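You operate a simulated robot arm through the tools that you are given. There is no shell and no other tool.

You run a simulated two-armed robot. Do the job below in one go: nothing can be reset, and whatever is moved stays where it is left.

TASK
Pick up the short core from the shelf under the packing bench with one hand, pass it to the other hand and put it in the brown crate.

The check looks at the end state, three seconds after you hand in, the way a careful person would. Anything else that was tipped, shoved, dropped, spilled or broken makes it a failure.

THE ROBOT
Two 7-joint arms with two-finger parallel grippers on one trunk, on a base that moves. Base frame: it is fixed to the floor where the robot stands at the start and does not move with it; the origin is under the middle of the robot, x ahead of it, y to its left, z up. Units: m, rad, N and s.
The left shoulder is at the start at [0.02, 0.113, 1.222], the right one opposite. Each reaches about 0.771 m from its shoulder. Places, roughly: brown crate [-0.75, -1, 0.75]; short core (7x7x24 cm) [1.2, 0, 0.4]. Payload 1.57 kg a hand.
The TCP of each hand is the grasp point between the finger pads, 0.03 m short of the fingertips. In the tool frame z runs along the fingers and y along their closing line. The gripper opens to 0.08 m. The fingers are 0.017 m wide and 0.012 m thick; the gripper's body (0.04 by 0.082 m) begins 0.08 m behind the TCP.
Orientation is that of the tool frame in the base frame, as a unit quaternion [w, x, y, z]. With the fingers straight down and closing along the base's y, the tool's x points along the base's -x, its y along +y and its z along -z.

THE INTERFACE
- The arms move only by the tool apply_moves. It takes "left_increments", "right_increments" or both (then of equal length, played together; a hand with none holds still); each is one flat list of numbers, 7 for each row, row after row: the shift along the tool's x, y, z in m, then the turn, a rotation vector about the tool's x, y, z in rad, then the finger opening in m, from 0 to 0.08. In form: [dx, dy, dz, ax, ay, az, grip, dx, dy, dz, ax, ay, az, grip, ...]. A call has 1 to 20 rows; each row shifts and turns the commanded pose from where the row before left it, along the tool's axes as they then stand. Each row takes 0.2 s and may step no farther than 0.05 m and 0.15 rad from the row before; otherwise, or with a gripper value out of range, the whole call is refused. A pose out of reach is approached as far as the arm can. The call stops where the force on the tool passes 40 N (or 10 N more than at its start, if that is more) or the arm is blocked; 0.2 s more then pass. The fingers move at their own pace (about 0.045 m/s each) and stop on an object; they squeeze with about 21 N. The grip force told is the motor's: it shows also when the fingers shut on nothing. Time passes only in rows, and 0.2 s behind the last, so rows that do not move let the fingers close. The reply holds the time, the measured pose of the TCP, the force on the tool along the base axes, the opening and the grip force, in the units named above and with some noise, with the torque about the TCP (base axes, N m) and any sound that the robot's microphone picked up.
- Cameras (640 x 400 px; columns grow to the right, rows downward): "scene" is now at [0.0784, -0.0146, 1.3232]; the picture's right is [-0.18, -0.98, 0.00], its down [-0.82, 0.15, -0.55] and it looks along [0.54, -0.10, -0.84] (base axes); focal length 289 px, centre (320, 200). "left" rides on the left gripper at [0.072, 0.007, -0.122] in its tool frame; the picture's right is [-0.09, 1.00, 0.00], its down [-0.84, -0.08, -0.54] and it looks along [-0.54, -0.05, 0.84] (tool axes); focal length 238 px, centre (320, 200). "right" rides on the right gripper at [0.072, -0.007, -0.122] in its tool frame; the picture's right is [0.09, 1.00, 0.00], its down [-0.84, 0.08, -0.54] and it looks along [-0.54, 0.05, 0.84] (tool axes); focal length 238 px, centre (320, 200). There is no depth. A picture from a camera that has moved, and an enlarged one, comes with that camera's place and axes in the base frame and with its lens. The place of the scene camera against the robot may be out by one fixed shift of up to 0.012 m in any direction.
- get_image(camera): a new picture of that camera. No time passes.
- lift_body(by): moves the trunk up (or, below 0, down) by that many m; the arms and the scene camera ride with it, the base frame stays. It gives what a move gives, with no picture.
- base_move(legs): drives the robot by 1 to 6 legs, each [ahead, left, turn to the left] in m, m and rad, along the robot's own axes; the way and the turn of a leg run together, so that a leg with both is an arc; at most 1.5 m and 3.142 rad a leg. The arms and the cameras ride along, it lands a little off, and it stops where it bumps. It gives what a move gives.
- turn_head(pan, tilt): turns the head with the scene camera to pan (to the left, within 1.396 rad either way) and tilt (down, from -0.506 to 1.204), counted from straight ahead of the robot. It gives what a move gives.
- zoom(camera, box): a new picture of the part [left, top, right, bottom] of that camera's present view, enlarged. No time passes.
- hand_in(): hands the job in; it is judged then, once.

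Nothing tells you exact positions but the pictures and the camera data. Unless the task says otherwise, let go and move clear before handing in.

The tools are called by a JSON object that holds its "name" and its "arguments". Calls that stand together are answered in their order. apply_moves: Moves the arms, as the interface text tells. Its arguments: {"type":"object","properties":{"left_increments":{"type":"array"},"right_increments":{"type":"array"}},"required":[]} The other tools are called the same way: lift_body (by) moves the trunk up or down; base_move (legs) drives the base; turn_head (pan, tilt) turns the head that bears the scene camera; get_image (camera) takes a picture; zoom (camera, box) takes an enlarged picture of a part of a camera's view; hand_in () hands the job in.

At the start:

```text
clock: 0.0
left_ee_pos: [0.323, 0.1023, 0.6606]
left_tcp_rot: [0.0, 0.0, 1.0, 0.0]
left_force: [0.1, -0.3, 0.1]
left_ft_torque: [-0.01, -0.02, -0.01]
left_grip_width: 0.0802
left_grasp_force: 0.1
right_ee_pos: [0.3048, -0.1491, 0.635]
right_tcp_rot: [-0.001, 0.0, 1.0, 0.0]
right_force: [-0.1, 0.2, -1.1]
right_ft_torque: [-0.01, 0.03, -0.01]
right_grip_width: 0.0801
right_grasp_force: 0.1
trunk travel left (down, up): [-0.275, 0.295]
robot x, y, heading: [0.0009, 0.0029, -0.0]
head pan, tilt (commanded): [-0.182, 0.99]
```

scene: 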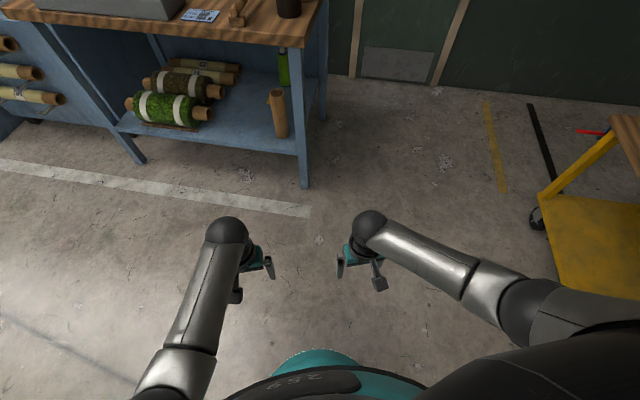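
right: 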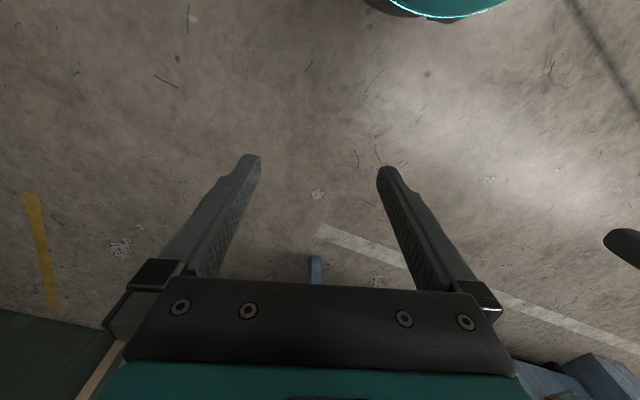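
left: 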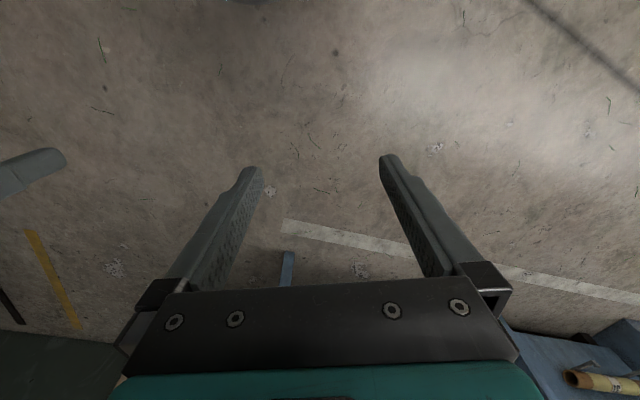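

I see the packing bench ahead with a lower shelf; a standing cardboard core is near the shelf's right end, with green-wrapped rolls to its left. I'll look closer before moving anything.

{"name": "zoom", "arguments": {"camera": "scene", "box": [100, 0, 340, 150]}}

{"name": "turn_head", "arguments": {"pan": 0.0, "tilt": 0.6}}

{"name": "get_image", "arguments": {"camera": "scene"}}

```text
2.67 times, centred on (220, 75) of scene
camera zoom: at [0.0784, -0.0146, 1.3232], right [-0.18, -0.98, 0.0], down [-0.82, 0.15, -0.55], along [0.54, -0.1, -0.84], focal length 770 px, centre (587, 533)
```

zoom: 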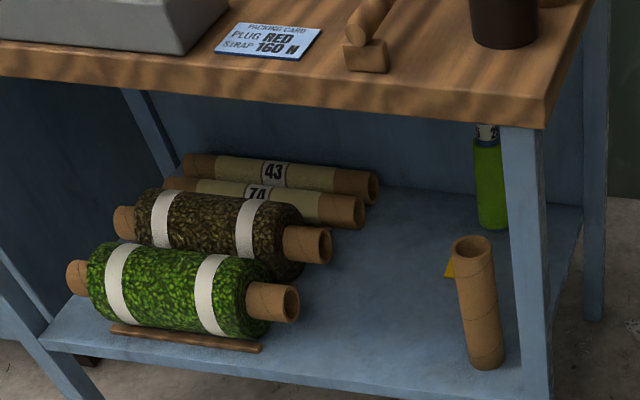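

```text
clock: 0.9
left_ee_pos: [0.3227, 0.1026, 0.6593]
left_tcp_rot: [0.0, 0.001, 1.0, 0.0]
left_force: [0.7, -0.6, 0.0]
left_ft_torque: [0.01, 0.04, -0.02]
left_grip_width: 0.0801
left_grasp_force: 0.1
right_ee_pos: [0.3051, -0.1486, 0.6345]
right_tcp_rot: [0.0, 0.0, 1.0, 0.0]
right_force: [-0.4, 0.2, 0.7]
right_ft_torque: [0.01, 0.0, 0.02]
right_grip_width: 0.0799
right_grasp_force: 0.1
trunk travel left (down, up): [-0.275, 0.295]
robot x, y, heading: [-0.0022, 0.0032, 0.002]
head pan, tilt (commanded): [0.0, 0.6]
```

```text
taken
camera scene: at [0.0976, -0.0019, 1.3544], right [0.0, -1.0, 0.0], down [-0.57, 0.0, -0.82], along [0.82, 0.0, -0.57], focal length 289 px, centre (320, 200)
```

scene: 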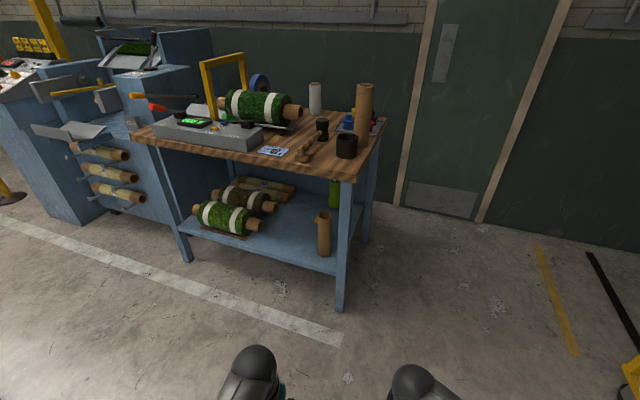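

The bench has a long core standing on top (not the target) and the short core standing on the lower shelf at its right end, near the front leg. I'll zoom in on its surroundings and look around for the crate.

{"name": "zoom", "arguments": {"camera": "scene", "box": [270, 160, 390, 310]}}

{"name": "zoom", "arguments": {"camera": "scene", "box": [130, 60, 400, 230]}}

{"name": "turn_head", "arguments": {"pan": -1.396, "tilt": 0.6}}

{"name": "get_image", "arguments": {"camera": "scene"}}

```text
2.67 times, centred on (330, 235) of scene
camera zoom: at [0.0976, -0.0019, 1.3544], right [0.0, -1.0, 0.0], down [-0.57, 0.0, -0.82], along [0.82, 0.0, -0.57], focal length 770 px, centre (293, 107)
```

zoom: 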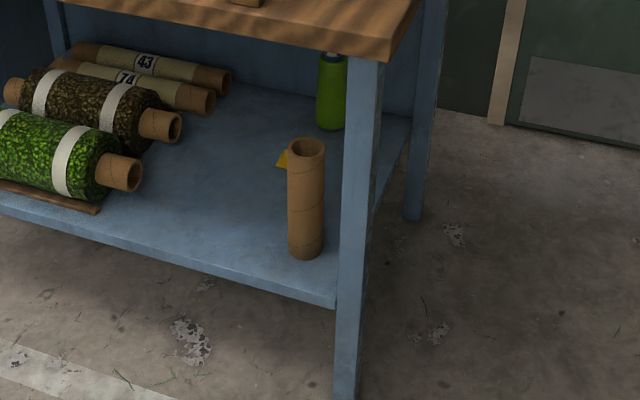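

```text
2.35 times, centred on (265, 145) of scene
camera zoom: at [0.0976, -0.0019, 1.3544], right [0.0, -1.0, 0.0], down [-0.57, 0.0, -0.82], along [0.82, 0.0, -0.57], focal length 679 px, centre (449, 329)
```

zoom: 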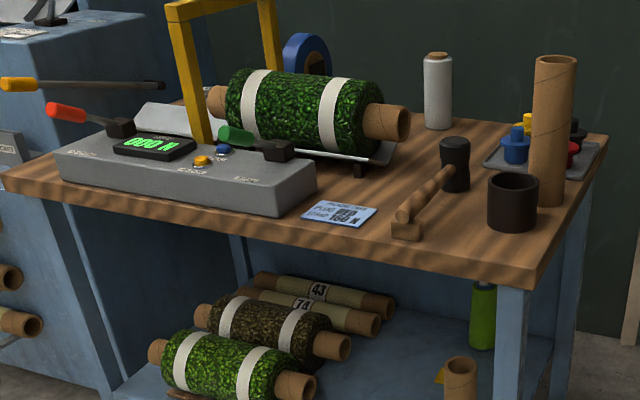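

```text
clock: 2.4
left_ee_pos: [0.3226, 0.1033, 0.6604]
left_tcp_rot: [0.0, 0.0, 1.0, 0.0]
left_force: [-0.1, 0.6, -0.2]
left_ft_torque: [0.01, 0.01, 0.03]
left_grip_width: 0.0798
left_grasp_force: 0.0
right_ee_pos: [0.3048, -0.1502, 0.6341]
right_tcp_rot: [0.0, 0.0, 1.0, 0.0]
right_force: [-0.7, 0.3, -0.5]
right_ft_torque: [0.02, 0.02, 0.0]
right_grip_width: 0.0798
right_grasp_force: 0.0
trunk travel left (down, up): [-0.275, 0.295]
robot x, y, heading: [-0.0, 0.0009, 0.0]
head pan, tilt (commanded): [-1.396, 0.6]
```

```text
taken
camera scene: at [0.0246, -0.0889, 1.3545], right [-0.98, -0.17, 0.0], down [-0.1, 0.56, -0.83], along [0.14, -0.81, -0.56], focal length 289 px, centre (320, 200)
```

scene: 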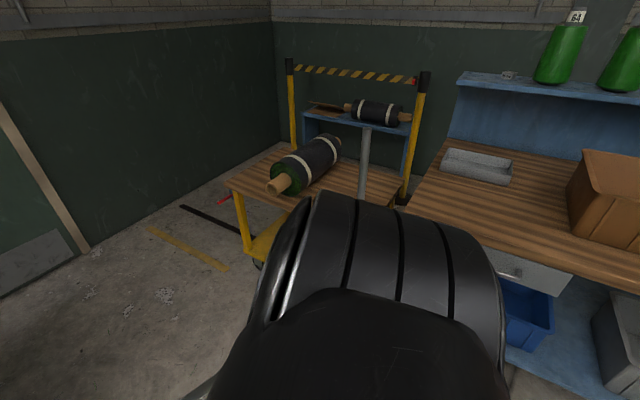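

The shelf core stands at roughly (1.19, -0.03) with its base at about z 0.285 and top at 0.525, and the bench is turned about 20° relative to my axes. The brown crate is at the right edge of this view, so I turn in place to look at it before deciding which hand does what.

{"name": "base_move", "arguments": {"legs": [[0, 0, -1.2]]}}

{"name": "turn_head", "arguments": {"pan": -0.9, "tilt": 0.55}}

{"name": "get_image", "arguments": {"camera": "scene"}}

```text
clock: 5.8
left_ee_pos: [0.2163, -0.2625, 0.66]
left_tcp_rot: [0.001, 0.561, 0.828, 0.001]
left_force: [0.0, 0.4, -0.6]
left_ft_torque: [-0.01, 0.03, 0.01]
left_grip_width: 0.08
left_grasp_force: 0.1
right_ee_pos: [-0.0264, -0.3381, 0.6342]
right_tcp_rot: [-0.001, 0.562, 0.827, -0.001]
right_force: [0.4, -0.1, 0.3]
right_ft_torque: [0.0, 0.03, 0.01]
right_grip_width: 0.0798
right_grasp_force: 0.0
trunk travel left (down, up): [-0.275, 0.295]
robot x, y, heading: [0.0039, -0.0017, -1.194]
head pan, tilt (commanded): [-1.396, 0.6]
```

```text
clock: 6.7
left_ee_pos: [0.2146, -0.262, 0.66]
left_tcp_rot: [-0.001, 0.561, 0.828, 0.0]
left_force: [0.2, -0.3, -0.4]
left_ft_torque: [-0.02, -0.05, -0.01]
left_grip_width: 0.0799
left_grasp_force: 0.2
right_ee_pos: [-0.0259, -0.3364, 0.6347]
right_tcp_rot: [0.0, 0.562, 0.827, 0.0]
right_force: [1.0, -0.2, -0.3]
right_ft_torque: [0.01, -0.01, 0.0]
right_grip_width: 0.08
right_grasp_force: 0.0
trunk travel left (down, up): [-0.275, 0.295]
robot x, y, heading: [0.0001, -0.0008, -1.191]
head pan, tilt (commanded): [-0.901, 0.55]
```

```text
taken
camera scene: at [-0.0419, -0.089, 1.359], right [-0.87, 0.5, 0.0], down [0.26, 0.45, -0.85], along [-0.43, -0.74, -0.52], focal length 289 px, centre (320, 200)
```

scene: 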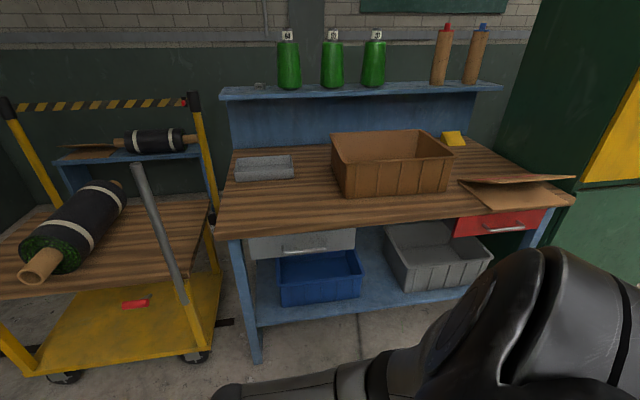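

The brown crate sits on the second bench, open at the top; blue and grey crates below are not the target. I zoom in on the crate to check its contents and size.

{"name": "zoom", "arguments": {"camera": "scene", "box": [310, 110, 470, 210]}}

{"name": "turn_head", "arguments": {"pan": -0.4, "tilt": 0.75}}

{"name": "get_image", "arguments": {"camera": "scene"}}

```text
4.00 times, centred on (390, 160) of scene
camera zoom: at [-0.0419, -0.089, 1.359], right [-0.87, 0.5, 0.0], down [0.26, 0.45, -0.85], along [-0.43, -0.74, -0.52], focal length 1155 px, centre (40, 360)
```

zoom: 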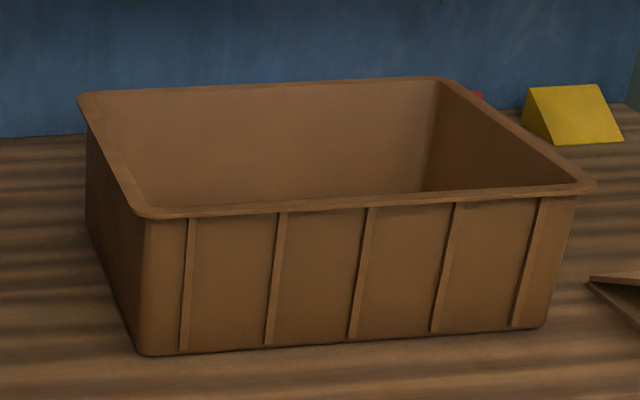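

```text
clock: 7.6
left_ee_pos: [0.2161, -0.2608, 0.659]
left_tcp_rot: [0.0, 0.562, 0.827, 0.001]
left_force: [0.5, 0.2, 1.0]
left_ft_torque: [0.0, 0.03, 0.01]
left_grip_width: 0.0802
left_grasp_force: 0.1
right_ee_pos: [-0.0251, -0.3392, 0.6349]
right_tcp_rot: [0.0, 0.561, 0.828, -0.001]
right_force: [-0.1, 0.4, 0.1]
right_ft_torque: [-0.01, 0.01, -0.01]
right_grip_width: 0.0802
right_grasp_force: 0.1
trunk travel left (down, up): [-0.275, 0.295]
robot x, y, heading: [-0.0005, 0.0014, -1.193]
head pan, tilt (commanded): [-0.4, 0.75]
```

```text
taken
camera scene: at [0.0011, -0.0941, 1.3417], right [-1.0, 0.02, 0.0], down [0.01, 0.68, -0.73], along [-0.02, -0.73, -0.68], focal length 289 px, centre (320, 200)
```

scene: 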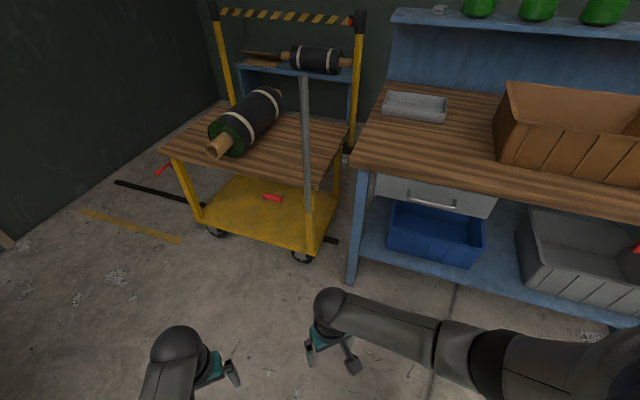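

The brown crate looks empty: rim about 0.46 × 0.34 m, rim height roughly z 0.92, table top roughly z 0.755, sitting square to a table turned about 23°. My plan is to pick with the right hand, hand over to the left, and lay the core in the crate. Next I turn back and move to square up with the packing bench at a safe distance for a better look.

{"name": "base_move", "arguments": {"legs": [[0, 0, 0.84], [0.2, 0.45, 0]]}}

{"name": "turn_head", "arguments": {"pan": 0.0, "tilt": 0.85}}

{"name": "get_image", "arguments": {"camera": "scene"}}

```text
clock: 12.7
left_ee_pos: [0.692, 0.33, 0.6607]
left_tcp_rot: [0.0, 0.181, 0.983, -0.001]
left_force: [0.4, 0.2, 0.2]
left_ft_torque: [0.03, 0.01, 0.03]
left_grip_width: 0.0801
left_grasp_force: 0.1
right_ee_pos: [0.5841, 0.1006, 0.6354]
right_tcp_rot: [0.0, 0.181, 0.984, 0.0]
right_force: [0.5, 0.0, -0.4]
right_ft_torque: [0.01, 0.02, -0.02]
right_grip_width: 0.0797
right_grasp_force: 0.1
trunk travel left (down, up): [-0.275, 0.295]
robot x, y, heading: [0.3503, 0.3475, -0.361]
head pan, tilt (commanded): [-0.4, 0.75]
```

```text
clock: 13.6
left_ee_pos: [0.6914, 0.3294, 0.6608]
left_tcp_rot: [0.001, 0.18, 0.984, 0.001]
left_force: [0.4, 0.0, -0.2]
left_ft_torque: [0.02, 0.07, 0.0]
left_grip_width: 0.0798
left_grasp_force: 0.0
right_ee_pos: [0.5846, 0.1006, 0.6348]
right_tcp_rot: [0.0, 0.18, 0.984, 0.0]
right_force: [0.2, 0.7, 0.0]
right_ft_torque: [-0.01, -0.02, 0.0]
right_grip_width: 0.0799
right_grasp_force: 0.0
trunk travel left (down, up): [-0.275, 0.295]
robot x, y, heading: [0.3549, 0.3493, -0.361]
head pan, tilt (commanded): [0.0, 0.85]
```

```text
taken
camera scene: at [0.4343, 0.3143, 1.3336], right [-0.36, -0.93, 0.0], down [-0.7, 0.27, -0.66], along [0.62, -0.23, -0.75], focal length 289 px, centre (320, 200)
```

scene: 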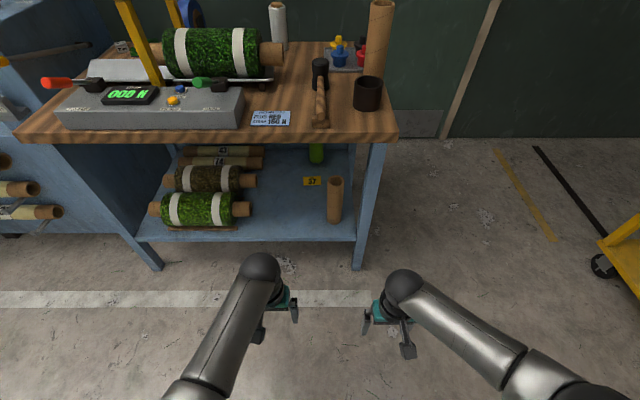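

I'm now nearly square to the packing bench; the short core stands just left of the right front leg. I zoom in for accurate position measurement.

{"name": "zoom", "arguments": {"camera": "scene", "box": [280, 130, 400, 280]}}

{"name": "zoom", "arguments": {"camera": "scene", "box": [100, 120, 400, 280]}}

```text
2.67 times, centred on (340, 205) of scene
camera zoom: at [0.4343, 0.3143, 1.3336], right [-0.36, -0.93, 0.0], down [-0.7, 0.27, -0.66], along [0.62, -0.23, -0.75], focal length 770 px, centre (267, 187)
```

zoom: 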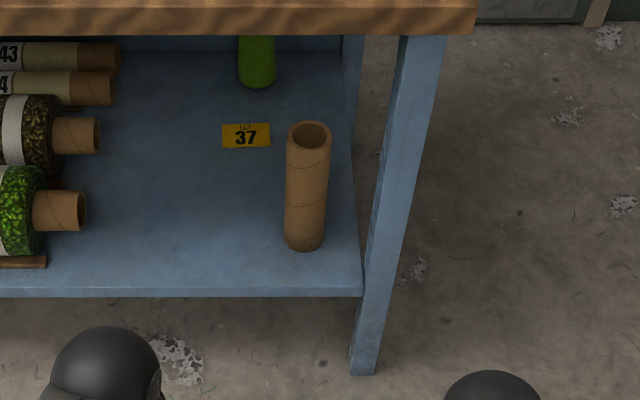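

```text
2.13 times, centred on (250, 200) of scene
camera zoom: at [0.4343, 0.3143, 1.3336], right [-0.36, -0.93, 0.0], down [-0.7, 0.27, -0.66], along [0.62, -0.23, -0.75], focal length 616 px, centre (469, 200)
```

zoom: 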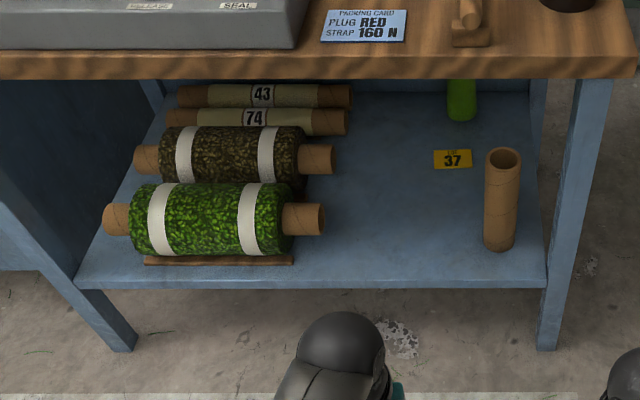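

The core axis is about 0.88 m ahead and 0.07 m right of me, base at z ≈ 0.306, top ≈ 0.546; the leg is 10 cm to its right and a flat label lies behind it. I pre-shape the right hand (fingers forward, pitched 20° down) and tuck the left hand back while still clear of the bench.

{"name": "apply_moves", "arguments": {"left_increments": [0.025, 0.0125, -0.025, 0, 0, 0, 0.08, 0.025, 0.0125, -0.025, 0, 0, 0, 0.08, 0.025, 0.0125, -0.025, 0, 0, 0, 0.08, 0.025, 0.0125, -0.025, 0, 0, 0, 0.08, 0, 0, 0, 0, 0, 0, 0.08, 0, 0, 0, 0, 0, 0, 0.08, 0, 0, 0, 0, 0, 0, 0.08, 0, 0, 0, 0, 0, 0, 0.08, 0, 0, 0, 0, 0, 0, 0.08, 0, 0, 0, 0, 0, 0, 0.08, 0, 0, 0, 0, 0, 0, 0.08, 0, 0, 0, 0, 0, 0, 0.08, 0, 0, 0, 0, 0, 0, 0.08], "right_increments": [-0.03, 0.02125, -0.0275, 0, 0, 0, 0.08, -0.03, 0.02125, -0.0275, 0, 0, 0, 0.08, -0.03, 0.02125, -0.0275, 0, 0, 0, 0.08, -0.03, 0.02125, -0.0275, 0, 0, 0, 0.08, 0, 0, 0, 0, -0.1358, 0, 0.08, 0, 0, 0, 0, -0.1358, 0, 0.08, 0, 0, 0, 0, -0.1358, 0, 0.08, 0, 0, 0, 0, -0.1358, 0, 0.08, 0, 0, 0, 0, -0.1358, 0, 0.08, 0, 0, 0, 0, -0.1358, 0, 0.08, 0, 0, 0, 0, -0.1358, 0, 0.08, 0, 0, 0, 0, -0.1358, 0, 0.08, 0, 0, 0, 0, -0.1358, 0, 0.08]}}

{"name": "get_image", "arguments": {"camera": "scene"}}

{"name": "get_image", "arguments": {"camera": "right"}}

```text
clock: 16.4
left_ee_pos: [0.6144, 0.4122, 0.7614]
left_tcp_rot: [0.0, 0.18, 0.984, 0.0]
left_force: [-0.3, -0.4, -0.2]
left_ft_torque: [-0.01, 0.03, -0.02]
left_grip_width: 0.0798
left_grasp_force: 0.1
right_ee_pos: [0.7253, 0.1374, 0.7451]
right_tcp_rot: [0.564, 0.148, 0.806, -0.102]
right_force: [0.2, -0.3, 0.5]
right_ft_torque: [0.03, -0.02, 0.0]
right_grip_width: 0.08
right_grasp_force: 0.1
trunk travel left (down, up): [-0.275, 0.295]
robot x, y, heading: [0.3543, 0.3487, -0.367]
head pan, tilt (commanded): [0.0, 0.85]
```

```text
taken
camera scene: at [0.4344, 0.3142, 1.3336], right [-0.35, -0.93, 0.0], down [-0.7, 0.27, -0.66], along [0.62, -0.23, -0.75], focal length 289 px, centre (320, 200)
```

scene: 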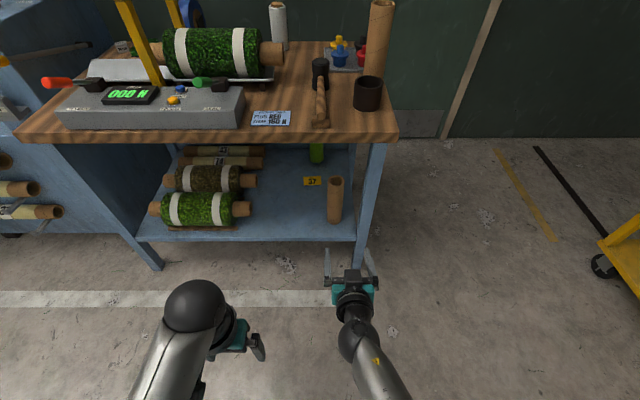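

```text
taken
camera right: at [0.5936, 0.181, 0.7204], right [0.32, 0.94, -0.08], down [-0.18, 0.15, 0.97], along [0.93, -0.3, 0.22], focal length 238 px, centre (320, 200)
```

right: 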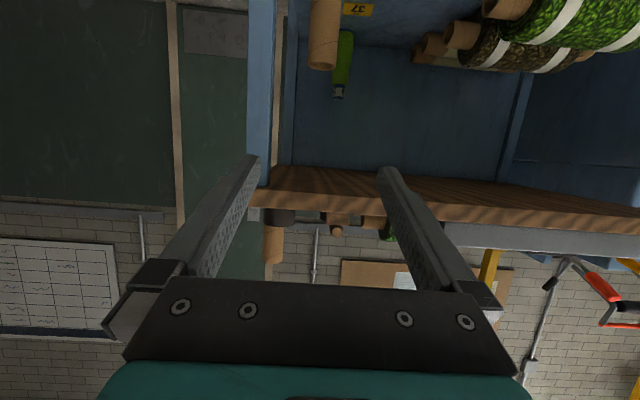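

Pre-shape worked without issue. Now I lower the trunk so the right hand comes to the core's height, and check the view.

{"name": "lift_body", "arguments": {"by": -0.27}}

{"name": "get_image", "arguments": {"camera": "right"}}

{"name": "get_image", "arguments": {"camera": "scene"}}

```text
clock: 19.1
left_ee_pos: [0.6154, 0.4115, 0.4924]
left_tcp_rot: [0.0, 0.181, 0.984, 0.001]
left_force: [0.4, -0.3, 0.4]
left_ft_torque: [0.0, -0.01, 0.0]
left_grip_width: 0.0799
left_grasp_force: 0.0
right_ee_pos: [0.7267, 0.1373, 0.4744]
right_tcp_rot: [0.564, 0.147, 0.806, -0.103]
right_force: [0.3, -0.6, -0.2]
right_ft_torque: [0.0, -0.02, 0.0]
right_grip_width: 0.0796
right_grasp_force: 0.1
trunk travel left (down, up): [-0.005, 0.565]
robot x, y, heading: [0.3538, 0.3469, -0.362]
head pan, tilt (commanded): [0.0, 0.85]
```

```text
taken
camera right: at [0.5941, 0.1803, 0.451], right [0.32, 0.94, -0.09], down [-0.18, 0.15, 0.97], along [0.93, -0.3, 0.22], focal length 238 px, centre (320, 200)
```

right: 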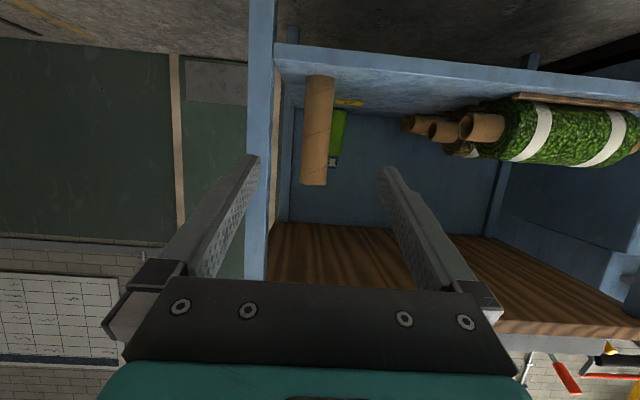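

```text
taken
camera scene: at [0.4344, 0.3144, 1.0637], right [-0.35, -0.93, 0.0], down [-0.7, 0.27, -0.66], along [0.62, -0.23, -0.75], focal length 289 px, centre (320, 200)
```

scene: 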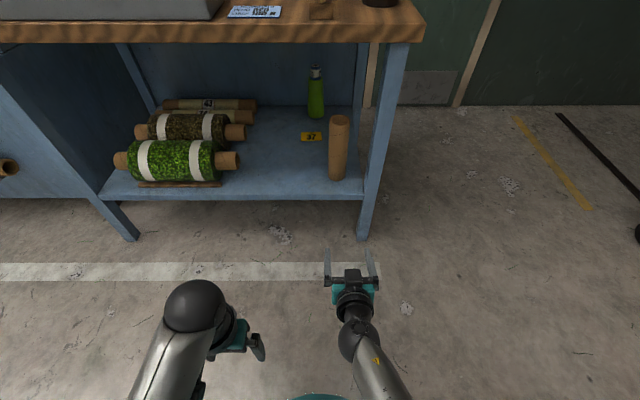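

The core is laterally aligned with the right hand (both about 6.5 cm right of my centre line) and the hand is 7 cm below the core's top. I pull the hand back 6 cm and drive part-way in, then check.

{"name": "apply_moves", "arguments": {"right_increments": [0.01026, 0, -0.0282, 0, 0, 0, 0.08, 0.01026, 0, -0.0282, 0, 0, 0, 0.08]}}

{"name": "base_move", "arguments": {"legs": [[0.24, 0, 0]]}}

{"name": "get_image", "arguments": {"camera": "right"}}

{"name": "get_image", "arguments": {"camera": "scene"}}

```text
clock: 19.7
left_ee_pos: [0.6151, 0.412, 0.492]
left_tcp_rot: [0.0, 0.181, 0.983, 0.001]
left_force: [-0.2, 1.0, 0.6]
left_ft_torque: [0.04, 0.0, -0.01]
left_grip_width: 0.0801
left_grasp_force: 0.1
right_ee_pos: [0.671, 0.158, 0.4744]
right_tcp_rot: [0.564, 0.147, 0.806, -0.103]
right_force: [-1.1, 0.1, -0.8]
right_ft_torque: [-0.05, 0.03, 0.01]
right_grip_width: 0.0801
right_grasp_force: 0.0
trunk travel left (down, up): [-0.005, 0.565]
robot x, y, heading: [0.3539, 0.3484, -0.364]
head pan, tilt (commanded): [0.0, 0.85]
```

```text
clock: 21.5
left_ee_pos: [0.8358, 0.3286, 0.4911]
left_tcp_rot: [0.0, 0.178, 0.984, 0.0]
left_force: [-0.4, -0.4, 0.3]
left_ft_torque: [0.04, 0.02, 0.05]
left_grip_width: 0.08
left_grasp_force: 0.0
right_ee_pos: [0.8915, 0.0782, 0.4741]
right_tcp_rot: [0.564, 0.145, 0.806, -0.101]
right_force: [0.1, 0.4, -0.2]
right_ft_torque: [0.02, 0.0, 0.01]
right_grip_width: 0.0799
right_grasp_force: 0.1
trunk travel left (down, up): [-0.005, 0.565]
robot x, y, heading: [0.5711, 0.2652, -0.356]
head pan, tilt (commanded): [0.0, 0.85]
```

```text
taken
camera right: at [0.7588, 0.1199, 0.451], right [0.32, 0.94, -0.09], down [-0.18, 0.15, 0.97], along [0.93, -0.29, 0.22], focal length 238 px, centre (320, 200)
```

right: 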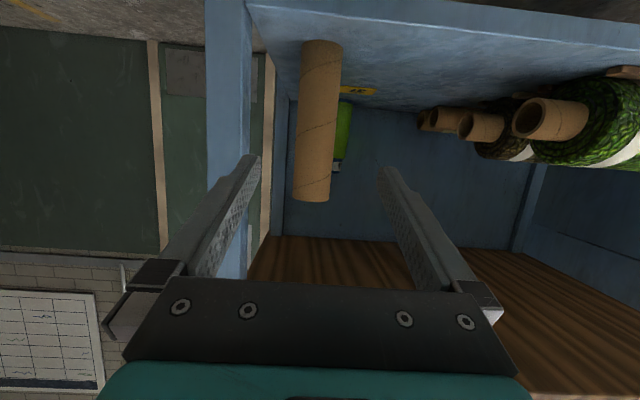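

```text
taken
camera scene: at [0.6547, 0.2317, 1.0636], right [-0.35, -0.94, 0.0], down [-0.7, 0.26, -0.66], along [0.62, -0.23, -0.75], focal length 289 px, centre (320, 200)
```

scene: 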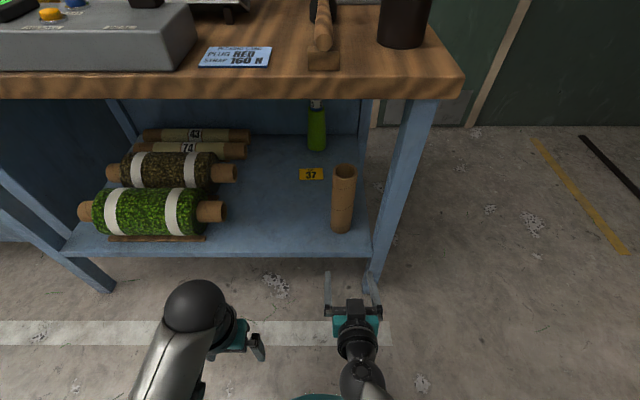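

After the drive the core is about 27 cm ahead of the right TCP and ~5 mm right of the hand's centre line. I drive in another 14 cm; clearances to the bench top edge remain about 17 cm from the robot base.

{"name": "base_move", "arguments": {"legs": [[0.14, 0, 0]]}}

{"name": "get_image", "arguments": {"camera": "right"}}

{"name": "get_image", "arguments": {"camera": "scene"}}

```text
clock: 22.8
left_ee_pos: [0.9637, 0.2823, 0.4909]
left_tcp_rot: [0.0, 0.177, 0.984, 0.001]
left_force: [-0.6, 0.2, 0.4]
left_ft_torque: [-0.02, 0.02, 0.02]
left_grip_width: 0.0802
left_grasp_force: 0.0
right_ee_pos: [1.0199, 0.0299, 0.4744]
right_tcp_rot: [0.564, 0.146, 0.806, -0.102]
right_force: [0.0, -0.3, -0.3]
right_ft_torque: [0.02, 0.01, -0.01]
right_grip_width: 0.08
right_grasp_force: 0.0
trunk travel left (down, up): [-0.005, 0.565]
robot x, y, heading: [0.702, 0.215, -0.353]
head pan, tilt (commanded): [0.0, 0.85]
```

```text
taken
camera right: at [0.8876, 0.072, 0.451], right [0.32, 0.94, -0.09], down [-0.18, 0.15, 0.97], along [0.93, -0.29, 0.22], focal length 238 px, centre (320, 200)
```

right: 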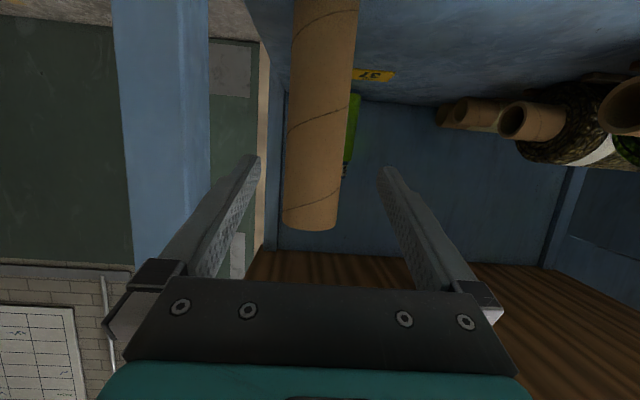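

```text
taken
camera scene: at [0.7833, 0.1837, 1.0636], right [-0.35, -0.94, 0.0], down [-0.7, 0.26, -0.66], along [0.62, -0.23, -0.75], focal length 289 px, centre (320, 200)
```

scene: 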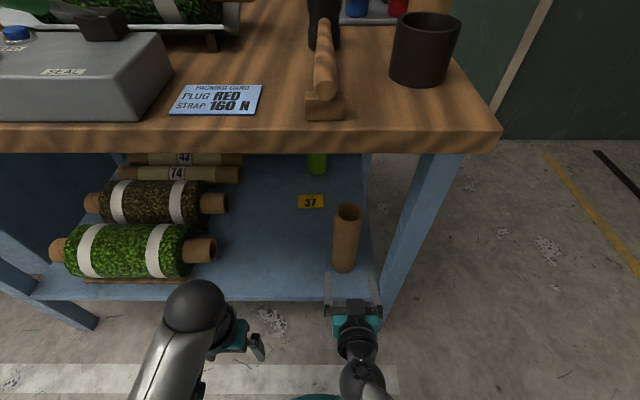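

The core is now ~13.5 cm ahead of the right TCP and ~3 mm to its right. I advance the open hand 5 cm with a 3 mm correction and check again before the fingers straddle the core.

{"name": "apply_moves", "arguments": {"right_increments": [-0.00855, -0.003, 0.0235, 0, 0, 0, 0.08, -0.00855, 0, 0.0235, 0, 0, 0, 0.08]}}

{"name": "get_image", "arguments": {"camera": "right"}}

{"name": "zoom", "arguments": {"camera": "scene", "box": [280, 180, 440, 340]}}

```text
clock: 23.4
left_ee_pos: [0.9642, 0.2816, 0.4915]
left_tcp_rot: [0.0, 0.178, 0.984, 0.0]
left_force: [1.2, 0.1, -0.2]
left_ft_torque: [0.02, 0.01, -0.02]
left_grip_width: 0.0801
left_grasp_force: 0.2
right_ee_pos: [1.0661, 0.0098, 0.4755]
right_tcp_rot: [0.565, 0.145, 0.806, -0.102]
right_force: [-0.9, -0.3, 0.1]
right_ft_torque: [0.0, -0.01, -0.01]
right_grip_width: 0.0799
right_grasp_force: 0.1
trunk travel left (down, up): [-0.005, 0.565]
robot x, y, heading: [0.6996, 0.2176, -0.359]
head pan, tilt (commanded): [0.0, 0.85]
```

```text
taken
camera right: at [0.9338, 0.0517, 0.4507], right [0.32, 0.94, -0.09], down [-0.18, 0.15, 0.97], along [0.93, -0.29, 0.22], focal length 238 px, centre (320, 200)
```

right: 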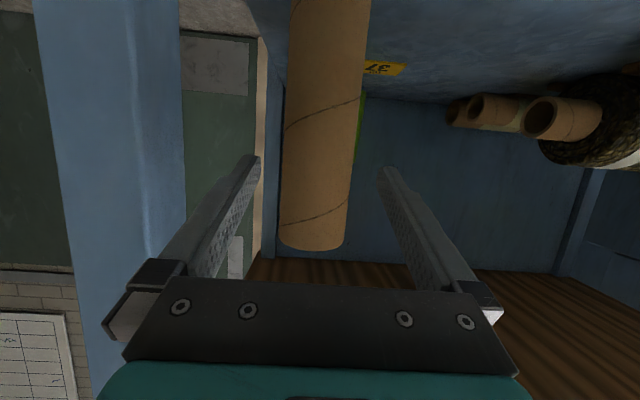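

```text
2.50 times, centred on (360, 260) of scene
camera zoom: at [0.7834, 0.1837, 1.0636], right [-0.35, -0.94, 0.0], down [-0.7, 0.26, -0.66], along [0.62, -0.23, -0.75], focal length 722 px, centre (220, 50)
```

zoom: 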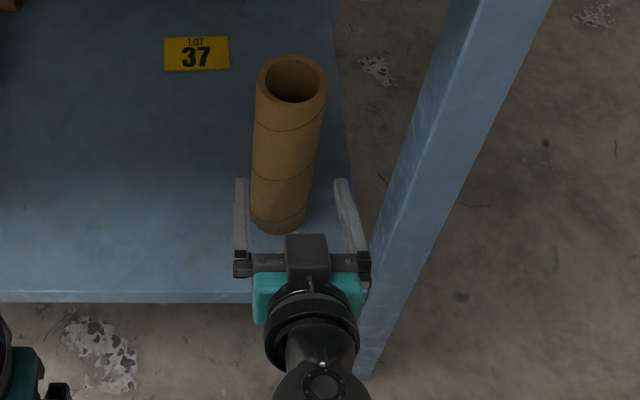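

The fingers are centred on the core with a few millimetres on each side. I advance 9 cm so the core sits between the pads, then look before closing.

{"name": "apply_moves", "arguments": {"right_increments": [-0.00769, 0, 0.02115, 0, 0, 0, 0.08, -0.00769, 0, 0.02115, 0, 0, 0, 0.08, -0.00769, 0, 0.02115, 0, 0, 0, 0.08, -0.00769, 0, 0.02115, 0, 0, 0, 0.08]}}

{"name": "get_image", "arguments": {"camera": "right"}}

{"name": "zoom", "arguments": {"camera": "scene", "box": [280, 180, 440, 340]}}

```text
clock: 24.4
left_ee_pos: [0.9637, 0.2825, 0.4912]
left_tcp_rot: [0.0, 0.178, 0.984, 0.0]
left_force: [-0.2, -0.1, -0.4]
left_ft_torque: [-0.02, -0.01, 0.0]
left_grip_width: 0.0798
left_grasp_force: 0.0
right_ee_pos: [1.1505, -0.0227, 0.4751]
right_tcp_rot: [0.564, 0.145, 0.806, -0.102]
right_force: [-0.1, 0.4, -0.3]
right_ft_torque: [-0.02, -0.02, 0.0]
right_grip_width: 0.0799
right_grasp_force: 0.0
trunk travel left (down, up): [-0.005, 0.565]
robot x, y, heading: [0.7019, 0.2179, -0.358]
head pan, tilt (commanded): [0.0, 0.85]
```

```text
taken
camera right: at [1.0176, 0.0205, 0.4514], right [0.32, 0.94, -0.09], down [-0.18, 0.15, 0.97], along [0.93, -0.29, 0.22], focal length 238 px, centre (320, 200)
```

right: 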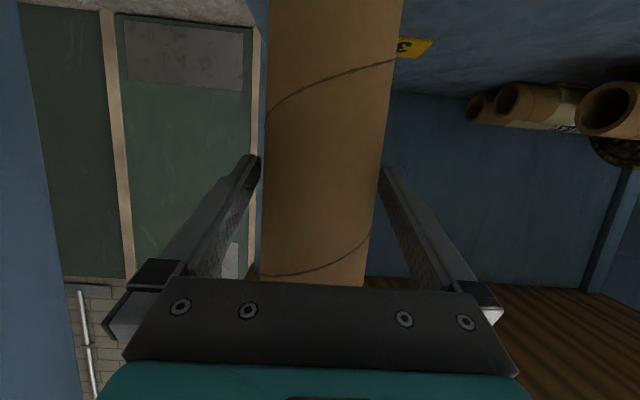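

```text
2.50 times, centred on (360, 260) of scene
camera zoom: at [0.7834, 0.1837, 1.0636], right [-0.35, -0.94, 0.0], down [-0.7, 0.26, -0.66], along [0.62, -0.23, -0.75], focal length 722 px, centre (220, 50)
```

zoom: 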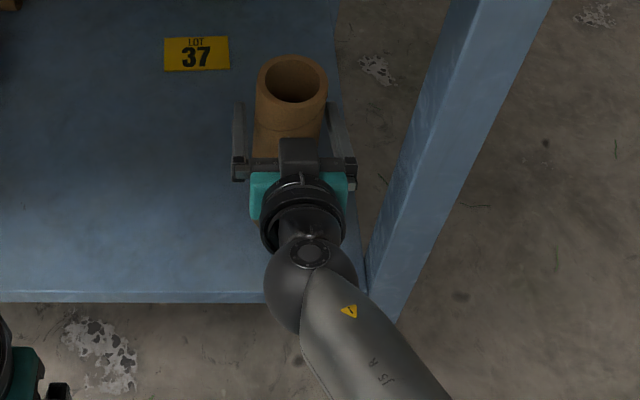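

The core is centred between the pads with the TCP at its axis. I close the right gripper on it.

{"name": "apply_moves", "arguments": {"right_increments": [0, 0, 0, 0, 0, 0, 0.03, 0, 0, 0, 0, 0, 0, 0.03, 0, 0, 0, 0, 0, 0, 0.03, 0, 0, 0, 0, 0, 0, 0.03]}}

{"name": "get_image", "arguments": {"camera": "right"}}

```text
clock: 25.4
left_ee_pos: [0.9634, 0.2821, 0.491]
left_tcp_rot: [-0.001, 0.178, 0.984, 0.001]
left_force: [-0.2, 0.3, 0.1]
left_ft_torque: [0.03, 0.01, -0.02]
left_grip_width: 0.0802
left_grasp_force: 0.0
right_ee_pos: [1.1503, -0.0213, 0.4749]
right_tcp_rot: [0.565, 0.145, 0.806, -0.101]
right_force: [1.6, -0.8, 0.8]
right_ft_torque: [-0.03, -0.2, -0.05]
right_grip_width: 0.0653
right_grasp_force: 21.1
trunk travel left (down, up): [-0.005, 0.565]
robot x, y, heading: [0.7, 0.2151, -0.36]
head pan, tilt (commanded): [0.0, 0.85]
```

```text
taken
camera right: at [1.0173, 0.0206, 0.4514], right [0.32, 0.94, -0.09], down [-0.18, 0.15, 0.97], along [0.93, -0.29, 0.22], focal length 238 px, centre (320, 200)
```

right: 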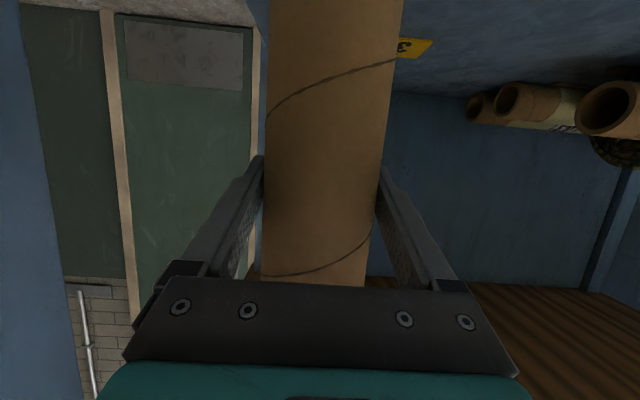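

The grip holds at 6.5 cm width with 21 N. I lift the core straight up 6 cm.

{"name": "apply_moves", "arguments": {"right_increments": [-0.0094, 0, -0.00342, 0, 0, 0, 0.03, -0.0141, 0, -0.00513, 0, 0, 0, 0.03, -0.0188, 0, -0.00684, 0, 0, 0, 0.03, -0.0141, 0, -0.00513, 0, 0, 0, 0.03]}}

{"name": "get_image", "arguments": {"camera": "right"}}

{"name": "get_image", "arguments": {"camera": "scene"}}

```text
clock: 26.4
left_ee_pos: [0.9633, 0.2822, 0.4914]
left_tcp_rot: [0.0, 0.177, 0.984, 0.0]
left_force: [0.1, -0.5, -0.1]
left_ft_torque: [0.02, 0.01, 0.01]
left_grip_width: 0.08
left_grasp_force: 0.1
right_ee_pos: [1.1509, -0.0224, 0.535]
right_tcp_rot: [0.564, 0.146, 0.806, -0.102]
right_force: [-0.6, 0.1, -2.5]
right_ft_torque: [-0.01, 0.0, -0.01]
right_grip_width: 0.0655
right_grasp_force: 21.1
trunk travel left (down, up): [-0.005, 0.565]
robot x, y, heading: [0.703, 0.2114, -0.358]
head pan, tilt (commanded): [0.0, 0.85]
```

```text
taken
camera right: at [1.0178, 0.0204, 0.5109], right [0.32, 0.94, -0.09], down [-0.18, 0.15, 0.97], along [0.93, -0.29, 0.22], focal length 238 px, centre (320, 200)
```

right: 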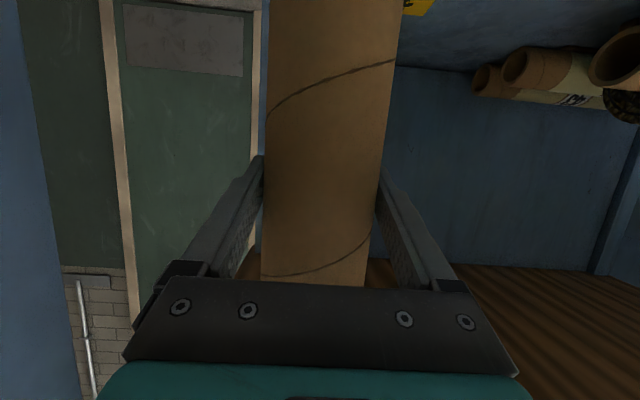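

```text
taken
camera scene: at [0.7836, 0.1836, 1.0636], right [-0.35, -0.94, 0.0], down [-0.7, 0.26, -0.66], along [0.62, -0.23, -0.75], focal length 289 px, centre (320, 200)
```

scene: 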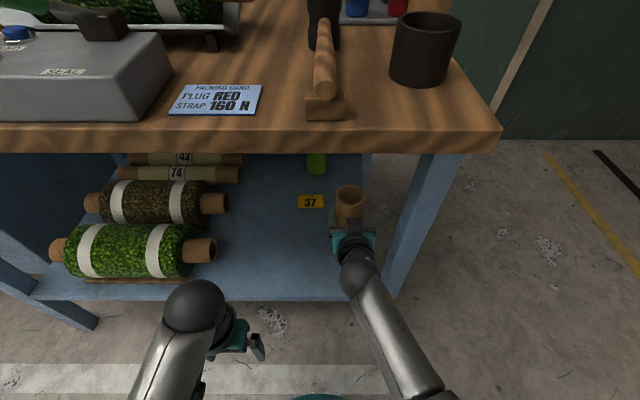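

The core is lifted clear with about 2.5 N weight and still held firmly. I back the robot straight out, away from the bench.

{"name": "base_move", "arguments": {"legs": [[-0.3, 0, 0], [-0.3, 0, 0]]}}

{"name": "lift_body", "arguments": {"by": 0.27}}

{"name": "get_image", "arguments": {"camera": "scene"}}

{"name": "get_image", "arguments": {"camera": "right"}}

```text
clock: 30.1
left_ee_pos: [0.4072, 0.4897, 0.491]
left_tcp_rot: [0.001, 0.178, 0.984, -0.001]
left_force: [-0.4, -0.4, 0.1]
left_ft_torque: [-0.04, 0.03, 0.02]
left_grip_width: 0.0801
left_grasp_force: 0.1
right_ee_pos: [0.5953, 0.1861, 0.5347]
right_tcp_rot: [0.564, 0.145, 0.806, -0.102]
right_force: [-0.4, -0.4, -2.5]
right_ft_torque: [-0.01, 0.01, 0.01]
right_grip_width: 0.0653
right_grasp_force: 21.1
trunk travel left (down, up): [-0.005, 0.565]
robot x, y, heading: [0.1473, 0.4288, -0.359]
head pan, tilt (commanded): [0.0, 0.85]
```

```text
clock: 32.8
left_ee_pos: [0.4065, 0.4899, 0.7612]
left_tcp_rot: [0.0, 0.179, 0.984, 0.0]
left_force: [-0.4, 0.4, 0.9]
left_ft_torque: [-0.01, -0.03, -0.02]
left_grip_width: 0.0802
left_grasp_force: 0.1
right_ee_pos: [0.594, 0.1848, 0.805]
right_tcp_rot: [0.564, 0.145, 0.806, -0.102]
right_force: [0.6, -0.2, -3.0]
right_ft_torque: [-0.01, -0.03, -0.01]
right_grip_width: 0.0653
right_grasp_force: 20.9
trunk travel left (down, up): [-0.275, 0.295]
robot x, y, heading: [0.1452, 0.4253, -0.357]
head pan, tilt (commanded): [0.0, 0.85]
```

```text
taken
camera scene: at [0.2274, 0.3918, 1.3335], right [-0.35, -0.94, 0.0], down [-0.7, 0.26, -0.66], along [0.62, -0.23, -0.75], focal length 289 px, centre (320, 200)
```

scene: 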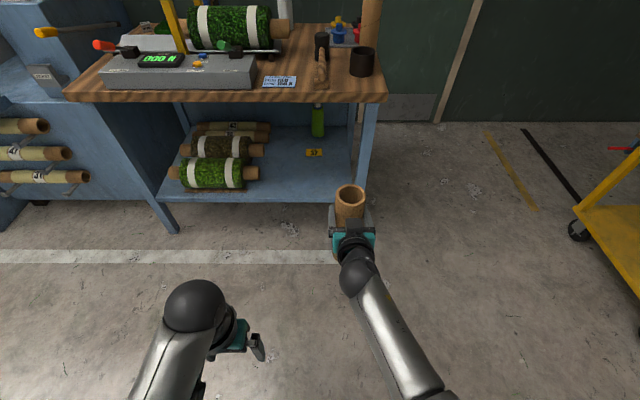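

```text
taken
camera right: at [0.4618, 0.2285, 0.7808], right [0.32, 0.94, -0.09], down [-0.18, 0.15, 0.97], along [0.93, -0.29, 0.22], focal length 238 px, centre (320, 200)
```

right: 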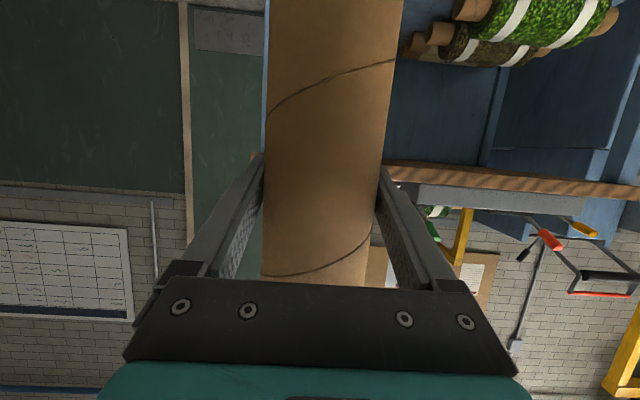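

I'm clear of the bench with the core upright in the right hand. For the handover I yaw the right hand 45° to the left and bring the core closer to my chest (about 0.35 m ahead, near the centre line).

{"name": "apply_moves", "arguments": {"right_increments": [0, 0, 0, -0.1231, 0, -0.0448, 0.03, 0, 0, 0, -0.1231, 0, -0.0448, 0.03, 0, 0, 0, -0.1231, 0, -0.0448, 0.03, 0, 0, 0, -0.1231, 0, -0.0448, 0.03, 0, 0, 0, -0.1231, 0, -0.0448, 0.03, 0, 0, 0, -0.1231, 0, -0.0448, 0.03, -0.01174, 0.02594, -0.0233, 0, 0, 0, 0.03, -0.01174, 0.02594, -0.0233, 0, 0, 0, 0.03, -0.01174, 0.02594, -0.0233, 0, 0, 0, 0.03, -0.01174, 0.02594, -0.0233, 0, 0, 0, 0.03, -0.01174, 0.02594, -0.0233, 0, 0, 0, 0.03]}}

{"name": "get_image", "arguments": {"camera": "scene"}}

{"name": "get_image", "arguments": {"camera": "right"}}

{"name": "get_image", "arguments": {"camera": "left"}}

```text
clock: 35.2
left_ee_pos: [0.4076, 0.4902, 0.7627]
left_tcp_rot: [-0.001, 0.178, 0.984, 0.0]
left_force: [-0.6, 0.2, -0.2]
left_ft_torque: [-0.02, 0.01, -0.01]
left_grip_width: 0.0802
left_grasp_force: 0.1
right_ee_pos: [0.4578, 0.2663, 0.8969]
right_tcp_rot: [0.559, -0.175, 0.801, 0.121]
right_force: [-0.3, 0.0, -2.8]
right_ft_torque: [0.03, -0.03, -0.01]
right_grip_width: 0.0658
right_grasp_force: 21.4
trunk travel left (down, up): [-0.275, 0.295]
robot x, y, heading: [0.1445, 0.43, -0.357]
head pan, tilt (commanded): [0.0, 0.85]
```

```text
taken
camera scene: at [0.2271, 0.392, 1.3336], right [-0.35, -0.94, 0.0], down [-0.7, 0.26, -0.66], along [0.62, -0.23, -0.75], focal length 289 px, centre (320, 200)
```

scene: 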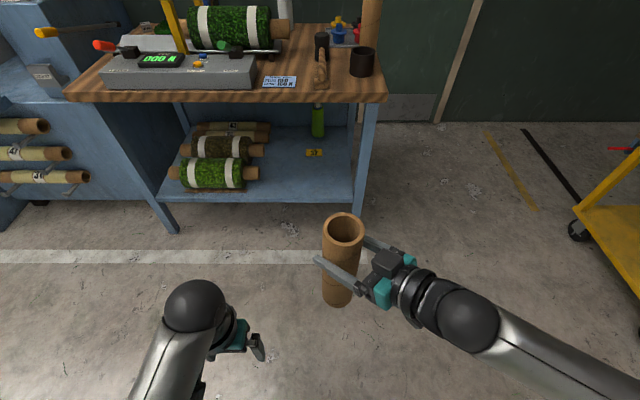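

```text
taken
camera right: at [0.3346, 0.203, 0.8737], right [-0.44, 0.89, -0.09], down [-0.23, -0.02, 0.97], along [0.87, 0.45, 0.22], focal length 238 px, centre (320, 200)
```

right: 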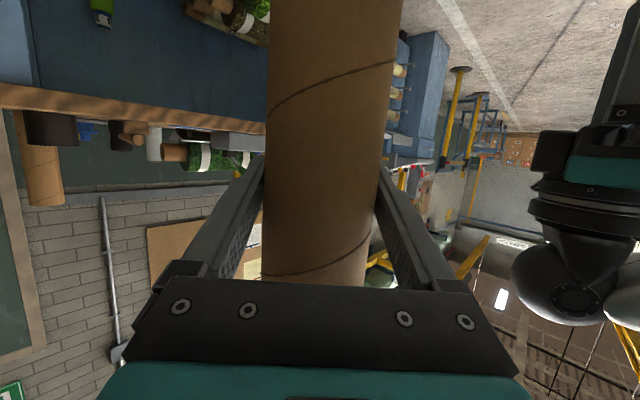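

```text
taken
camera left: at [0.3418, 0.521, 0.8828], right [0.43, 0.9, 0.0], down [0.76, -0.37, 0.54], along [0.49, -0.24, -0.84], focal length 238 px, centre (320, 200)
```

left: 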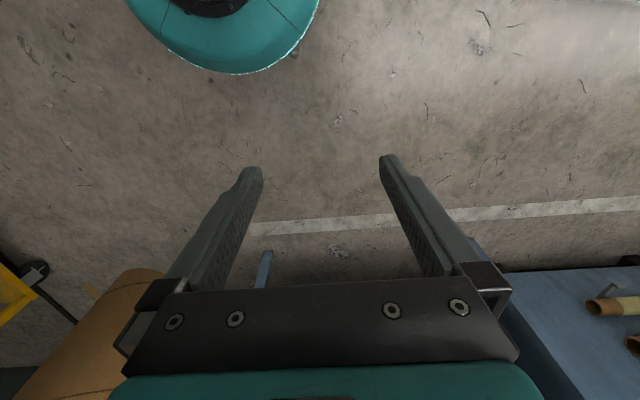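

The core is upright at about (0.35 ahead, 0.04 right, grip z 0.90) with the right hand coming from the right. I now turn the left hand so its fingers are horizontal, pointing right-forward toward the core, still well away from it.

{"name": "apply_moves", "arguments": {"left_increments": [-0.01225, -0.009, -0.0285, 0, 0, 0, 0.08, -0.01225, -0.009, -0.0285, 0, 0, 0, 0.08, 0, 0, 0, 0, 0, 0.1496, 0.08, 0, 0, 0, 0, 0, 0.1496, 0.08, 0, 0, 0, 0, 0, 0.1496, 0.08, 0, 0, 0, 0, 0, 0.1496, 0.08, 0, 0, 0, 0, 0, 0.1496, 0.08, 0, 0, 0, 0, 0, 0.1496, 0.08, 0, 0, 0, 0, 0, 0.1496, 0.08, 0, 0, 0, 0, -0.1428, 0, 0.08, 0, 0, 0, 0, -0.1428, 0, 0.08, 0, 0, 0, 0, -0.1428, 0, 0.08, 0, 0, 0, 0, -0.1428, 0, 0.08, 0, 0, 0, 0, -0.1428, 0, 0.08, 0, 0, 0, 0, -0.1428, 0, 0.08, 0, 0, 0, 0, -0.1428, 0, 0.08, 0, 0, 0, 0, -0.1428, 0, 0.08, 0, 0, 0, 0, -0.1428, 0, 0.08, 0, 0, 0, 0, -0.1428, 0, 0.08, 0, 0, 0, 0, -0.1428, 0, 0.08]}}

{"name": "get_image", "arguments": {"camera": "scene"}}

{"name": "get_image", "arguments": {"camera": "left"}}

```text
clock: 39.4
left_ee_pos: [0.4213, 0.4627, 0.8186]
left_tcp_rot: [0.541, 0.456, 0.54, -0.456]
left_force: [-0.8, 0.0, 0.6]
left_ft_torque: [-0.02, 0.01, -0.01]
left_grip_width: 0.08
left_grasp_force: 0.1
left hand out of reach, approached as far as the arm can: row 16
right_ee_pos: [0.4584, 0.2667, 0.8974]
right_tcp_rot: [0.561, -0.174, 0.8, 0.121]
right_force: [0.1, 0.4, -2.2]
right_ft_torque: [-0.03, 0.0, -0.02]
right_grip_width: 0.0655
right_grasp_force: 21.0
trunk travel left (down, up): [-0.275, 0.295]
robot x, y, heading: [0.1498, 0.4222, -0.359]
head pan, tilt (commanded): [0.0, 0.85]
```

```text
taken
camera scene: at [0.2273, 0.3916, 1.3336], right [-0.35, -0.94, 0.0], down [-0.7, 0.26, -0.66], along [0.62, -0.23, -0.75], focal length 289 px, centre (320, 200)
```

scene: 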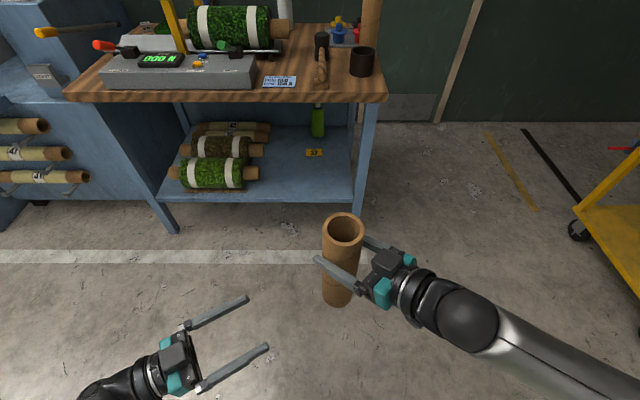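

```text
taken
camera left: at [0.4074, 0.5829, 0.7459], right [0.98, 0.17, 0.09], down [-0.17, 0.52, 0.84], along [0.09, -0.84, 0.54], focal length 238 px, centre (320, 200)
```

left: 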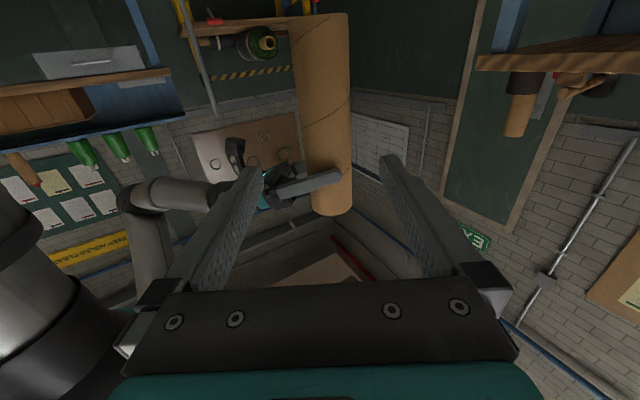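

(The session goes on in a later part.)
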